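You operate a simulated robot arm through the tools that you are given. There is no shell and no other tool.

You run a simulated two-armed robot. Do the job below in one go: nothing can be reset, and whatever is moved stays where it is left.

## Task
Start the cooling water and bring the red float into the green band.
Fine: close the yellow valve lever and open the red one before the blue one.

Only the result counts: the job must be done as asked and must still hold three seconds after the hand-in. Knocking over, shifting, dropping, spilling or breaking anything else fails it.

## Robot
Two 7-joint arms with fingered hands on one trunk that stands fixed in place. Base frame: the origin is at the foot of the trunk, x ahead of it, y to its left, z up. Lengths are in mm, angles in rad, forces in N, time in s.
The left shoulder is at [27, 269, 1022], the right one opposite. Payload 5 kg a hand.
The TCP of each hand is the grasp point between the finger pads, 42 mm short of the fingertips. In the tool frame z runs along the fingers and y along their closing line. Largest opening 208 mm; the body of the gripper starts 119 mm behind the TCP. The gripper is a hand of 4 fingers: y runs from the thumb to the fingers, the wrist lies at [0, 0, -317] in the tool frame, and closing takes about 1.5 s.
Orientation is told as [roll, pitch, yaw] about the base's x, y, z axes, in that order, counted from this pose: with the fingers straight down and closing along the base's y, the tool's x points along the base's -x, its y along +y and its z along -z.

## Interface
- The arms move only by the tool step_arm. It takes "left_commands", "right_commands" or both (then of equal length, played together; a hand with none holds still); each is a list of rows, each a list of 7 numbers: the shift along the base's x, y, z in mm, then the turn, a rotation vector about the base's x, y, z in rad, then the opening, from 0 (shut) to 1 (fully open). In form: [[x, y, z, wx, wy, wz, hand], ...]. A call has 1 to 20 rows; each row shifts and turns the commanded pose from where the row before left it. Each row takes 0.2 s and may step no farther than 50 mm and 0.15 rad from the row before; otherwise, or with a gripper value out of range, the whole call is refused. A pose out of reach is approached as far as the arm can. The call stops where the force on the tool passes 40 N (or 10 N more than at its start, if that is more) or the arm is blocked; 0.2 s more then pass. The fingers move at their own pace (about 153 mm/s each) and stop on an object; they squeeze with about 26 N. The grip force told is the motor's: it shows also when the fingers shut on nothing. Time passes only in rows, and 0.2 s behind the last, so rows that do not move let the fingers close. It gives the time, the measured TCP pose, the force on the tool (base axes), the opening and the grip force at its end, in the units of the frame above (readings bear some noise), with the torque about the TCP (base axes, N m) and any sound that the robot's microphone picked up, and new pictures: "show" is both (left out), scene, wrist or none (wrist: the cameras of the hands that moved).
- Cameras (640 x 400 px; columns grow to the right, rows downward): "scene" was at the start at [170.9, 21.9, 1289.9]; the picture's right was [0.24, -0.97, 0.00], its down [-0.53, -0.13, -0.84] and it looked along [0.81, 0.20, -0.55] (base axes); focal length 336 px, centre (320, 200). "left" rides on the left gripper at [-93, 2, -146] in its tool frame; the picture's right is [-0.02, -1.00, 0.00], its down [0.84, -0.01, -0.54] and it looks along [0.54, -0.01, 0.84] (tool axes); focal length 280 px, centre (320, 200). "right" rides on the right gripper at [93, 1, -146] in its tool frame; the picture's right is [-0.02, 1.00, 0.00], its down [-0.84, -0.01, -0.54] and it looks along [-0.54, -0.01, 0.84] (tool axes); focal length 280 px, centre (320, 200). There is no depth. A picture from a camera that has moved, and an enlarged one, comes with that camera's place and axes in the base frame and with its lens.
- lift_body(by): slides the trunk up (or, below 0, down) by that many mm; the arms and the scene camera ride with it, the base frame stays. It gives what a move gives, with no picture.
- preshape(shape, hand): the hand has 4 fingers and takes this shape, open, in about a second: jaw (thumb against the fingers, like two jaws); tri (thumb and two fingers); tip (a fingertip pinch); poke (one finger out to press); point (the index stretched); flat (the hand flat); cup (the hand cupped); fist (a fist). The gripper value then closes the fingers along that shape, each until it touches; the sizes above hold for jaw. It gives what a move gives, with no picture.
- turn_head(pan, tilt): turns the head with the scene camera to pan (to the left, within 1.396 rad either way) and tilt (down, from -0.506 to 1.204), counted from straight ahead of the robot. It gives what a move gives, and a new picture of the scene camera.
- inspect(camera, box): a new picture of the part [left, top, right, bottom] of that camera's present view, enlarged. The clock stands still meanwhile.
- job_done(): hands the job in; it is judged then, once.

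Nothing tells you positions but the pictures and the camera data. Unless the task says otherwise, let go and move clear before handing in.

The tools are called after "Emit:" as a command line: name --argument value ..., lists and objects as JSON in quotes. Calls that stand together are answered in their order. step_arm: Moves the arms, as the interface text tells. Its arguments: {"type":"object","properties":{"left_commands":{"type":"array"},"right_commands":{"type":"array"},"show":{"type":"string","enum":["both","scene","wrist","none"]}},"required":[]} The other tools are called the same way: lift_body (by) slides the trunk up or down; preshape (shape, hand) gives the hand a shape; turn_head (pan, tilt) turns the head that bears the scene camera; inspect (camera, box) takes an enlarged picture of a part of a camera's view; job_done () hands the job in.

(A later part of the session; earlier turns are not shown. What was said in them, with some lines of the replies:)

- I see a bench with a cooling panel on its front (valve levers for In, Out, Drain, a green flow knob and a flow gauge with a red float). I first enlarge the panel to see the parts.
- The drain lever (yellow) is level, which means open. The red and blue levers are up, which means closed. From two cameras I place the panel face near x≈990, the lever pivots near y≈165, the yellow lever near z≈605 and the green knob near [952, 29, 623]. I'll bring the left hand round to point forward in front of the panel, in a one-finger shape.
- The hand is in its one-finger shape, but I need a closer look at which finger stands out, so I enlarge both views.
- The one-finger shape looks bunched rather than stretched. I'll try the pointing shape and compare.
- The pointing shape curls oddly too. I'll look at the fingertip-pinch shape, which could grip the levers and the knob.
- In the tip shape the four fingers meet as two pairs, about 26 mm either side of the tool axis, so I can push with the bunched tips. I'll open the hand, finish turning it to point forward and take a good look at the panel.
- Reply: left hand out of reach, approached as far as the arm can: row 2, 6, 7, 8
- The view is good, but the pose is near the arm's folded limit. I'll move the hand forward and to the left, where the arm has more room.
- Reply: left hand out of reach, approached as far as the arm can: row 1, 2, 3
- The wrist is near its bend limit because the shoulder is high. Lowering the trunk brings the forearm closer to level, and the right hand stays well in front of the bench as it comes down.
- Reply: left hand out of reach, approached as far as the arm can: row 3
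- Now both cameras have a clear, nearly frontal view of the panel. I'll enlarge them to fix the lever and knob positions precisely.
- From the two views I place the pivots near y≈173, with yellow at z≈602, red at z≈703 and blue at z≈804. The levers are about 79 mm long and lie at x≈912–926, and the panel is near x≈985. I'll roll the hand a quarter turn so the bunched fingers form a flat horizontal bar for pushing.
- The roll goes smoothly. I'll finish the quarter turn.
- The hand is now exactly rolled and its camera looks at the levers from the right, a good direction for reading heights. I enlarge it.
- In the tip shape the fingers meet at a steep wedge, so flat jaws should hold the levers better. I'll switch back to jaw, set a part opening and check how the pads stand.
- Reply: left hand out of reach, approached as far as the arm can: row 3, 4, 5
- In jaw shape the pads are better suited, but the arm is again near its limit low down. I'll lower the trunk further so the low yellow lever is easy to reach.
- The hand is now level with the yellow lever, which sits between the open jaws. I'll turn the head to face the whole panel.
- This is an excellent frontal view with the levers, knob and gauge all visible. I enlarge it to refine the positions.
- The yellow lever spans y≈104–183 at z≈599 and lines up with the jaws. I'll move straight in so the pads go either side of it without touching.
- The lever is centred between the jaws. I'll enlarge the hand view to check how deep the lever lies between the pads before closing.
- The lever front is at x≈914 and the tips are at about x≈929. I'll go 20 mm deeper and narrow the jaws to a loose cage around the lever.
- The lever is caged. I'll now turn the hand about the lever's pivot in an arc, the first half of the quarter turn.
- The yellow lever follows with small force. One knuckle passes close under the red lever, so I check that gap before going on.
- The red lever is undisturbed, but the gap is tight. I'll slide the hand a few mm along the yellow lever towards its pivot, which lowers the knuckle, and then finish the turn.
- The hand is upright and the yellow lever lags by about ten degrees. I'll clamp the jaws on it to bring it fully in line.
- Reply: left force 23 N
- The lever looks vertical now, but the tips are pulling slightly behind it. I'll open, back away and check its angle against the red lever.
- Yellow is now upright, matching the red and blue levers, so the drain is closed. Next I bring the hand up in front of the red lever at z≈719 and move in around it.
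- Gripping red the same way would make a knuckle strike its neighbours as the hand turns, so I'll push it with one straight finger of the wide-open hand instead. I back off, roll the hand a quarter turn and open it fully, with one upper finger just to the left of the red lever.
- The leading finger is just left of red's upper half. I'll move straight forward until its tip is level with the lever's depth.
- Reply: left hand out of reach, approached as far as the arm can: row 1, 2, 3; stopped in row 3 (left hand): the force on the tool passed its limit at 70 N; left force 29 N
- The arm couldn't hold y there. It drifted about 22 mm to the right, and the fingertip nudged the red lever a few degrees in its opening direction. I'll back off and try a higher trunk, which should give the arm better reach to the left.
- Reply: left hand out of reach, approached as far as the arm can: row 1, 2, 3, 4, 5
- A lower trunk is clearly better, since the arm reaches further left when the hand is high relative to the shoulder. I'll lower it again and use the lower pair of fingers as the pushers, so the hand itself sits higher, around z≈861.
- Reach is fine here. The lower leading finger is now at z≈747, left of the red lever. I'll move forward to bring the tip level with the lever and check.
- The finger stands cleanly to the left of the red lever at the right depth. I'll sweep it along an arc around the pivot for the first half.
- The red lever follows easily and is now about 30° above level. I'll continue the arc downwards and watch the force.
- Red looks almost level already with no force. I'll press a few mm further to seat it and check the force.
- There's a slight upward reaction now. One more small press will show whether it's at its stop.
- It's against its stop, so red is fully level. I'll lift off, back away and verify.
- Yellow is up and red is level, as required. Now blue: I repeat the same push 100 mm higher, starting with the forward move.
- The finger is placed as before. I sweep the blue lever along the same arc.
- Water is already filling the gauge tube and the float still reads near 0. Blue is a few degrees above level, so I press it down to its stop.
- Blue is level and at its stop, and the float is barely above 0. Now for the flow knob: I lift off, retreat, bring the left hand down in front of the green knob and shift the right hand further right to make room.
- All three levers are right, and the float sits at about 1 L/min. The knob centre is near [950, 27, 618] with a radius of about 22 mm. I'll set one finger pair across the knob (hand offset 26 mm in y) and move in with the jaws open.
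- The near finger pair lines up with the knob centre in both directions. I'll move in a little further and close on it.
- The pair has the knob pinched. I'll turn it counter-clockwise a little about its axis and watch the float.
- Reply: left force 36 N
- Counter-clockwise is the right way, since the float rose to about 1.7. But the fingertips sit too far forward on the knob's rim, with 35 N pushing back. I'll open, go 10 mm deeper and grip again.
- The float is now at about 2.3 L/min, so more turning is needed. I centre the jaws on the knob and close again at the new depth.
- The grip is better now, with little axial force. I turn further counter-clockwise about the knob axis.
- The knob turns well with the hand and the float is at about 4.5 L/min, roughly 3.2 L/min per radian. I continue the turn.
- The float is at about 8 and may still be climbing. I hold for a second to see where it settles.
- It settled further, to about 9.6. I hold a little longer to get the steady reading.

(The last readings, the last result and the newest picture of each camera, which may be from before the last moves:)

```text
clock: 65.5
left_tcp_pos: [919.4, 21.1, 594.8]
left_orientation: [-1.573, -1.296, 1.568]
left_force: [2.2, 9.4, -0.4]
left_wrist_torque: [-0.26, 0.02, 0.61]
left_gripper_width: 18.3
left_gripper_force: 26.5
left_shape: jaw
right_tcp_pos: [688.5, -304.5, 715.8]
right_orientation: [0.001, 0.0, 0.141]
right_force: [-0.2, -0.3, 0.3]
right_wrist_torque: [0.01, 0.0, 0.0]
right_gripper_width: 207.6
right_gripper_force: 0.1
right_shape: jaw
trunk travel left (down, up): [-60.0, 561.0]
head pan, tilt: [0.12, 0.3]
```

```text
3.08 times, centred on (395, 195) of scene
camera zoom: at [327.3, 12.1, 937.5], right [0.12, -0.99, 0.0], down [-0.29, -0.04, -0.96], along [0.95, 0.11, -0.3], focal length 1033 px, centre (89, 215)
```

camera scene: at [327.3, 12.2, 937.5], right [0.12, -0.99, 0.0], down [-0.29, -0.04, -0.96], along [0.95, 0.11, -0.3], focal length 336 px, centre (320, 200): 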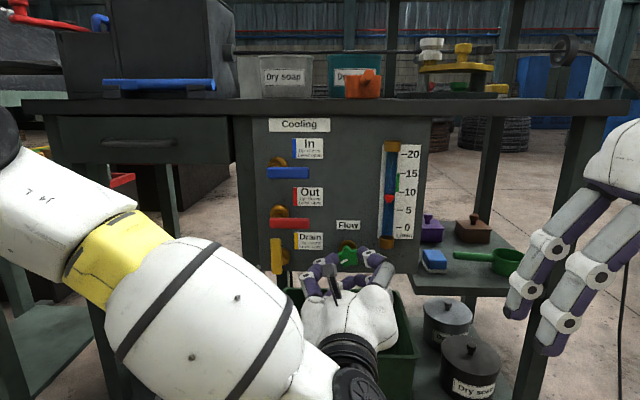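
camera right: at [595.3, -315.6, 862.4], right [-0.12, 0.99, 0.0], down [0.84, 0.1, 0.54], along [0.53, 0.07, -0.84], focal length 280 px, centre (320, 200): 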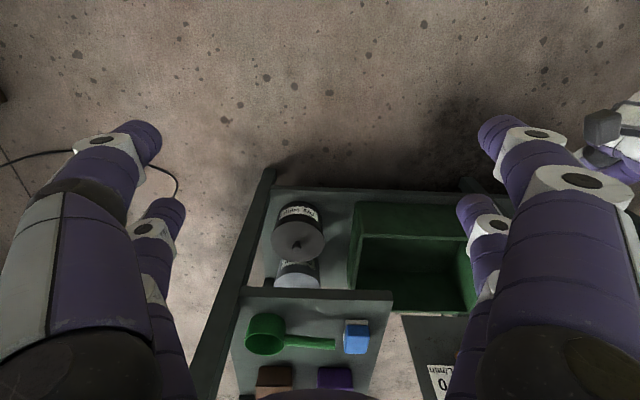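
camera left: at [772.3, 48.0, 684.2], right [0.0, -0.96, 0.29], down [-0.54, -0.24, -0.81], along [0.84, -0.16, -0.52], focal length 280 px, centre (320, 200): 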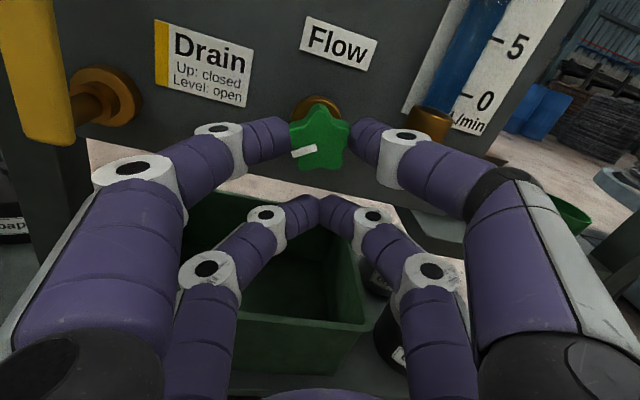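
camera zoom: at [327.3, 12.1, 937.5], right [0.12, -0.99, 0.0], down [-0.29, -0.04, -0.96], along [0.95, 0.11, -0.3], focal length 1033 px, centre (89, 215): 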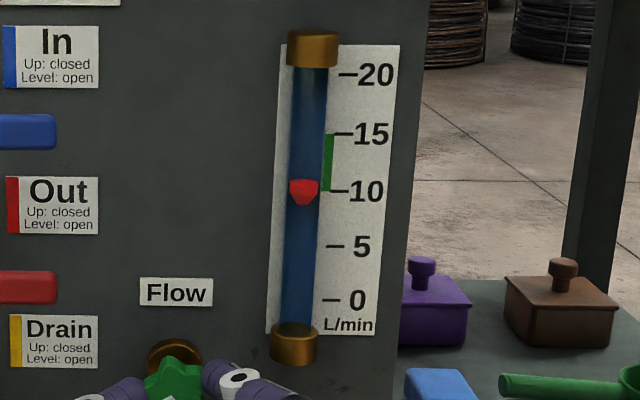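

Steady reading is about 10, so about 0.45 rad more should bring it to mid-band (12.5). I turn three more small steps and wait.

Emit:
step_arm --left_commands '[[0, -3.4, 1.3, -0.14, 0, 0, 0], [0, -3.2, 1.7, -0.14, 0, 0, 0], [0, -2.9, 2.1, -0.14, 0, 0, 0], [0, 0, 0, 0, 0, 0, 0], [0, 0, 0, 0, 0, 0, 0], [0, 0, 0, 0, 0, 0, 0], [0, 0, 0, 0, 0, 0, 0], [0, 0, 0, 0, 0, 0, 0], [0, 0, 0, 0, 0, 0, 0], [0, 0, 0, 0, 0, 0, 0], [0, 0, 0, 0, 0, 0, 0], [0, 0, 0, 0, 0, 0, 0], [0, 0, 0, 0, 0, 0, 0]]' --show "both"

Emit:
inspect --camera "scene" --box '[360, 130, 430, 260]'

Emit:
inspect --camera "left" --box '[180, 40, 460, 240]'

```text
clock: 68.3
left_tcp_pos: [918.6, 11.4, 599.6]
left_orientation: [-1.574, -0.874, 1.57]
left_force: [-1.1, 12.6, 6.9]
left_wrist_torque: [-0.12, -0.22, 0.58]
left_gripper_width: 18.7
left_gripper_force: 26.0
left_shape: jaw
right_tcp_pos: [687.9, -304.7, 716.1]
right_orientation: [0.0, 0.0, 0.139]
right_force: [0.1, -0.4, -0.9]
right_wrist_torque: [-0.02, 0.0, -0.03]
right_gripper_width: 208.1
right_gripper_force: 0.1
right_shape: jaw
trunk travel left (down, up): [-60.0, 561.0]
head pan, tilt: [0.12, 0.3]
camera scene: at [326.9, 12.2, 937.7], right [0.12, -0.99, 0.0], down [-0.29, -0.04, -0.96], along [0.95, 0.11, -0.3], focal length 336 px, centre (320, 200)
camera left: at [772.4, 72.2, 669.9], right [0.0, -0.76, 0.65], down [-0.54, -0.55, -0.64], along [0.84, -0.35, -0.41], focal length 280 px, centre (320, 200)
```

scene: 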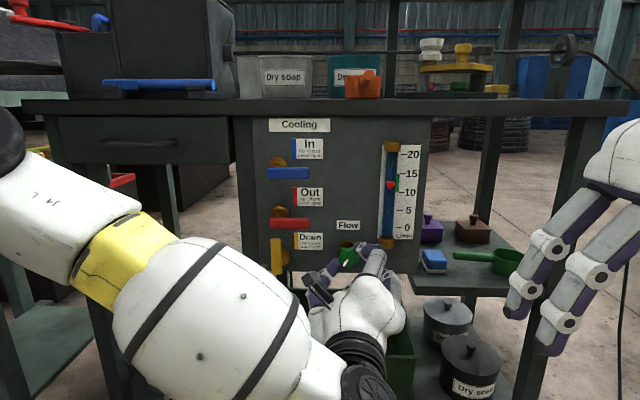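
left: 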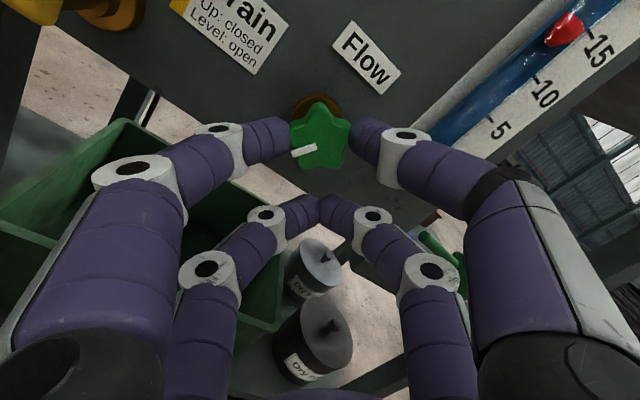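

```text
3.08 times, centred on (395, 195) of scene
camera zoom: at [326.9, 12.2, 937.7], right [0.12, -0.99, 0.0], down [-0.29, -0.04, -0.96], along [0.95, 0.11, -0.3], focal length 1033 px, centre (89, 215)
```

zoom: 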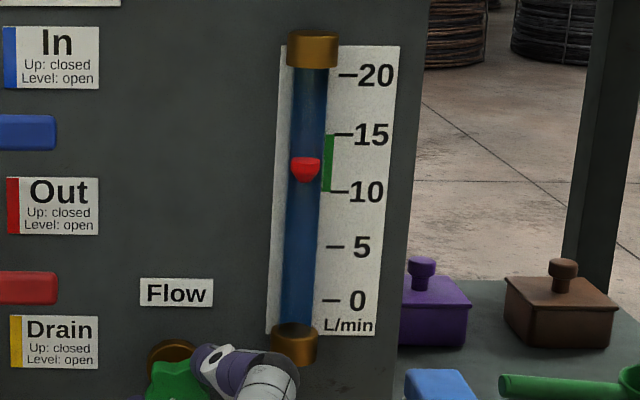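

```text
2.00 times, centred on (320, 140) of left
camera zoom: at [772.4, 72.2, 669.9], right [0.0, -0.76, 0.65], down [-0.54, -0.55, -0.64], along [0.84, -0.35, -0.41], focal length 561 px, centre (320, 320)
```

zoom: 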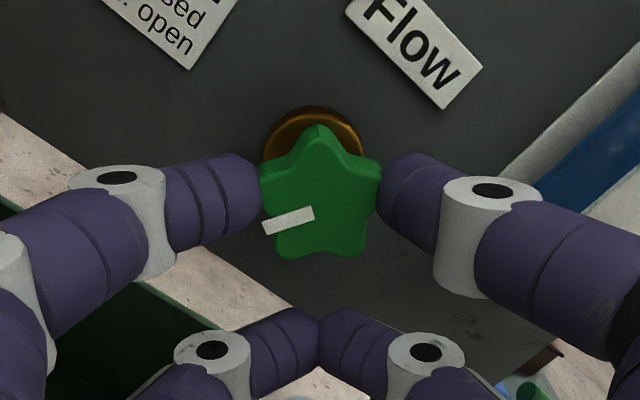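

The float reads about 12, near the middle of the green band. I ease the side load on the knob, then open the fingers gently and check that it stays.

Emit:
step_arm --left_commands '[[0, 1.5, 0.8, 0, 0, 0, 0], [0, 0, 0, 0, 0, 0, 0.1], [0, 0, 0, 0, 0, 0, 0.15], [0, 0, 0, 0, 0, 0, 0.2], [0, 0, 0, 0, 0, 0, 0.25], [0, 0, 0, 0, 0, 0, 0.3], [0, 0, 0, 0, 0, 0, 0.35], [0, 0, 0, 0, 0, 0, 0.4]]' --show "both"

Emit:
inspect --camera "scene" --box '[360, 130, 430, 260]'

Emit:
inspect --camera "left" --box '[180, 40, 460, 240]'

```text
clock: 70.1
left_tcp_pos: [919.9, 12.2, 600.5]
left_orientation: [-1.571, -0.875, 1.571]
left_force: [0.2, -0.1, 0.0]
left_wrist_torque: [0.02, -0.04, 0.0]
left_gripper_width: 82.7
left_gripper_force: 0.1
left_shape: jaw
right_tcp_pos: [689.7, -302.8, 716.8]
right_orientation: [-0.001, 0.0, 0.138]
right_force: [-0.9, -0.5, 0.0]
right_wrist_torque: [-0.02, -0.01, -0.04]
right_gripper_width: 208.1
right_gripper_force: 0.0
right_shape: jaw
trunk travel left (down, up): [-60.0, 561.0]
head pan, tilt: [0.12, 0.3]
camera scene: at [327.3, 11.9, 937.5], right [0.12, -0.99, 0.0], down [-0.29, -0.04, -0.96], along [0.95, 0.11, -0.3], focal length 336 px, centre (320, 200)
camera left: at [772.8, 73.2, 670.6], right [0.0, -0.76, 0.65], down [-0.54, -0.55, -0.64], along [0.84, -0.35, -0.41], focal length 280 px, centre (320, 200)
```

scene: 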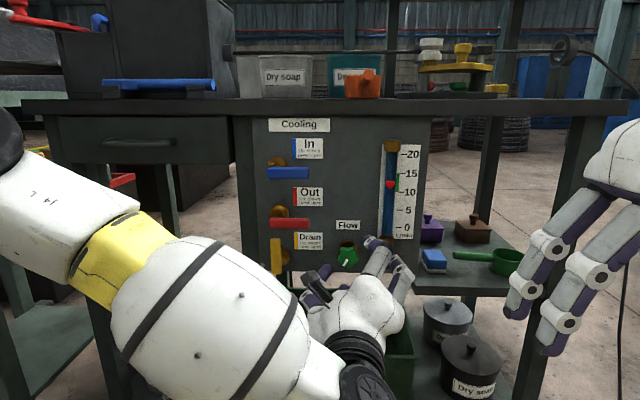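
left: 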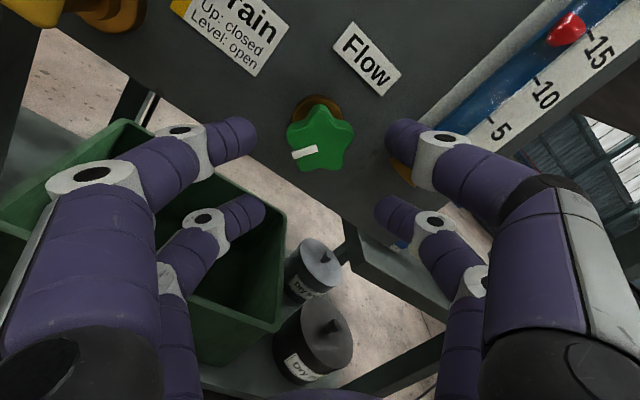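

```text
3.08 times, centred on (395, 195) of scene
camera zoom: at [327.3, 11.9, 937.5], right [0.12, -0.99, 0.0], down [-0.29, -0.04, -0.96], along [0.95, 0.11, -0.3], focal length 1033 px, centre (89, 215)
```

zoom: 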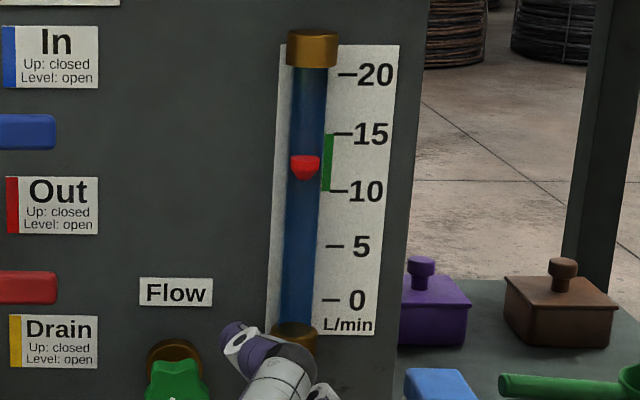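

```text
2.00 times, centred on (320, 140) of left
camera zoom: at [772.8, 73.2, 670.6], right [0.0, -0.76, 0.65], down [-0.54, -0.55, -0.64], along [0.84, -0.35, -0.41], focal length 561 px, centre (320, 320)
```

zoom: 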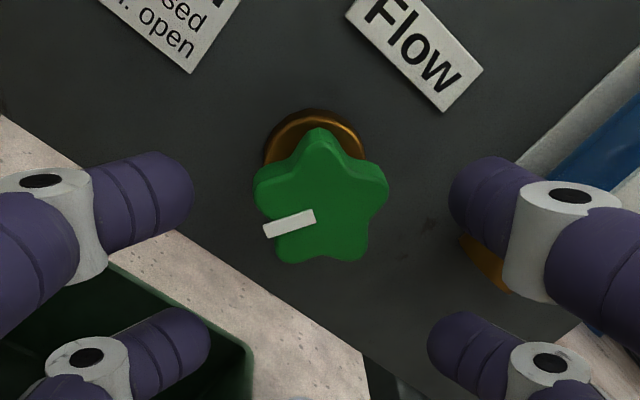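

The knob stayed put and the float holds at about 12. I retreat straight back, clear of the panel, and do a final check.

Emit:
step_arm --left_commands '[[-25, 0, 0, 0, 0, 0, 0.4], [-40, 0, 0, 0, 0, 0, 0.4], [-40, 0, 0, 0, 0, 0, 0.4], [-30, 0, -20, 0, 0, 0, 0.4], [0, 0, 0, 0, 0, 0, 0.4], [0, 0, 0, 0, 0, 0, 0.4], [0, 0, 0, 0, 0, 0, 0.4], [0, 0, 0, 0, 0, 0, 0.4], [0, 0, 0, 0, 0, 0, 0.4], [0, 0, 0, 0, 0, 0, 0.4], [0, 0, 0, 0, 0, 0, 0.4], [0, 0, 0, 0, 0, 0, 0.4]]' --show "both"

Emit:
inspect --camera "scene" --box '[240, 110, 430, 280]'

Emit:
inspect --camera "scene" --box '[370, 135, 425, 245]'

```text
clock: 72.7
left_tcp_pos: [785.9, 14.0, 583.8]
left_orientation: [-1.571, -0.873, 1.57]
left_force: [-0.4, 0.6, 0.3]
left_wrist_torque: [0.01, 0.0, 0.0]
left_gripper_width: 82.9
left_gripper_force: 0.0
left_shape: jaw
right_tcp_pos: [689.2, -303.7, 716.2]
right_orientation: [0.0, 0.0, 0.138]
right_force: [0.0, -1.2, 0.2]
right_wrist_torque: [-0.03, 0.02, -0.01]
right_gripper_width: 208.3
right_gripper_force: 0.1
right_shape: jaw
trunk travel left (down, up): [-60.0, 561.0]
head pan, tilt: [0.12, 0.3]
camera scene: at [327.3, 11.9, 937.5], right [0.12, -0.99, 0.0], down [-0.29, -0.04, -0.96], along [0.95, 0.11, -0.3], focal length 336 px, centre (320, 200)
camera left: at [638.2, 75.5, 654.7], right [0.0, -0.76, 0.65], down [-0.54, -0.55, -0.64], along [0.84, -0.35, -0.41], focal length 280 px, centre (320, 200)
```

scene: 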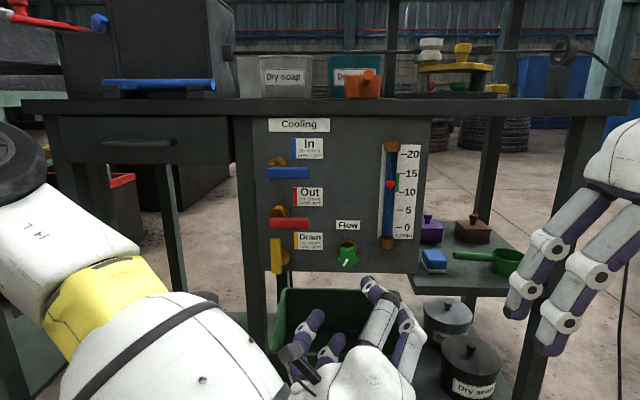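
left: 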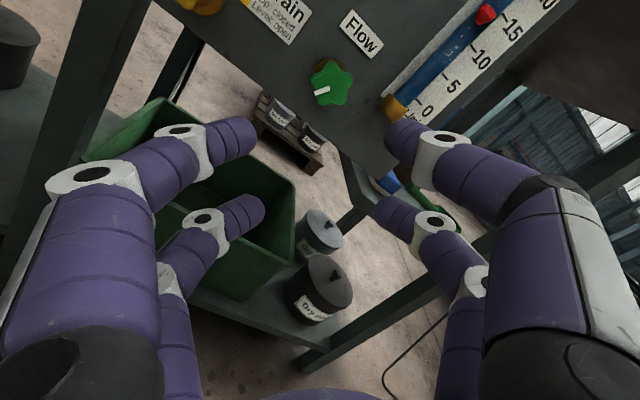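

```text
2.35 times, centred on (335, 195) of scene
camera zoom: at [327.3, 11.9, 937.5], right [0.12, -0.99, 0.0], down [-0.29, -0.04, -0.96], along [0.95, 0.11, -0.3], focal length 790 px, centre (285, 212)
```

zoom: 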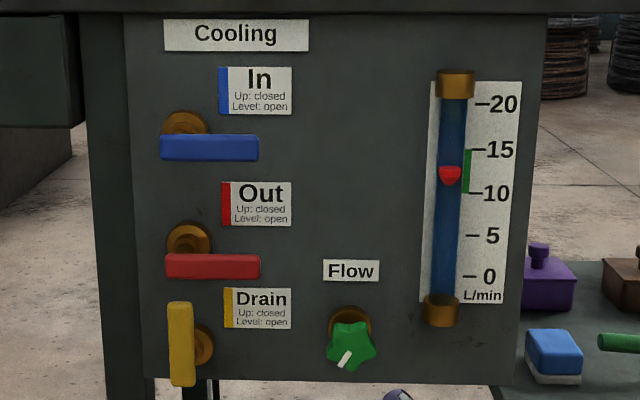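

```text
3.64 times, centred on (398, 190) of scene
camera zoom: at [327.3, 11.9, 937.5], right [0.12, -0.99, 0.0], down [-0.29, -0.04, -0.96], along [0.95, 0.11, -0.3], focal length 1221 px, centre (38, 236)
```

zoom: 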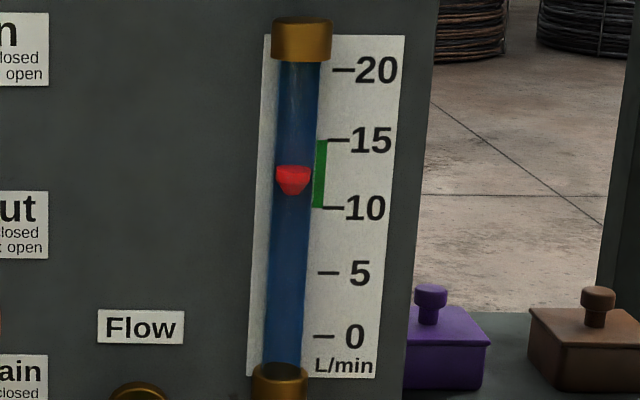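

The float is steady at about 12 L/min inside the green band. Yellow is up (closed), red and blue are level (open), and the hands are clear of everything, so I hand the job in.

Emit:
job_done

```text
The job is handed in.
```

The cooling water is running and the red float holds steady at about 12 L/min, inside the green 10–15 band.

- **Valves:** I closed the yellow drain lever first, then opened the red one, then the blue one. At hand-in, yellow stood upright (closed), and red and blue were level (open).
- **Flow:** I turned the green knob counter-clockwise until the float settled mid-band. The reading stayed put after I let go and backed away.
- **Unplanned contact:** While I was lining up on the red lever, the left arm drifted to the right. A fingertip hit the lever with about 70 N and turned it a few degrees towards open. Yellow was already closed and blue still shut, so the order held. I saw no damage.
- **At hand-in:** Both hands were clear of the panel, and I saw nothing else moved or knocked over.
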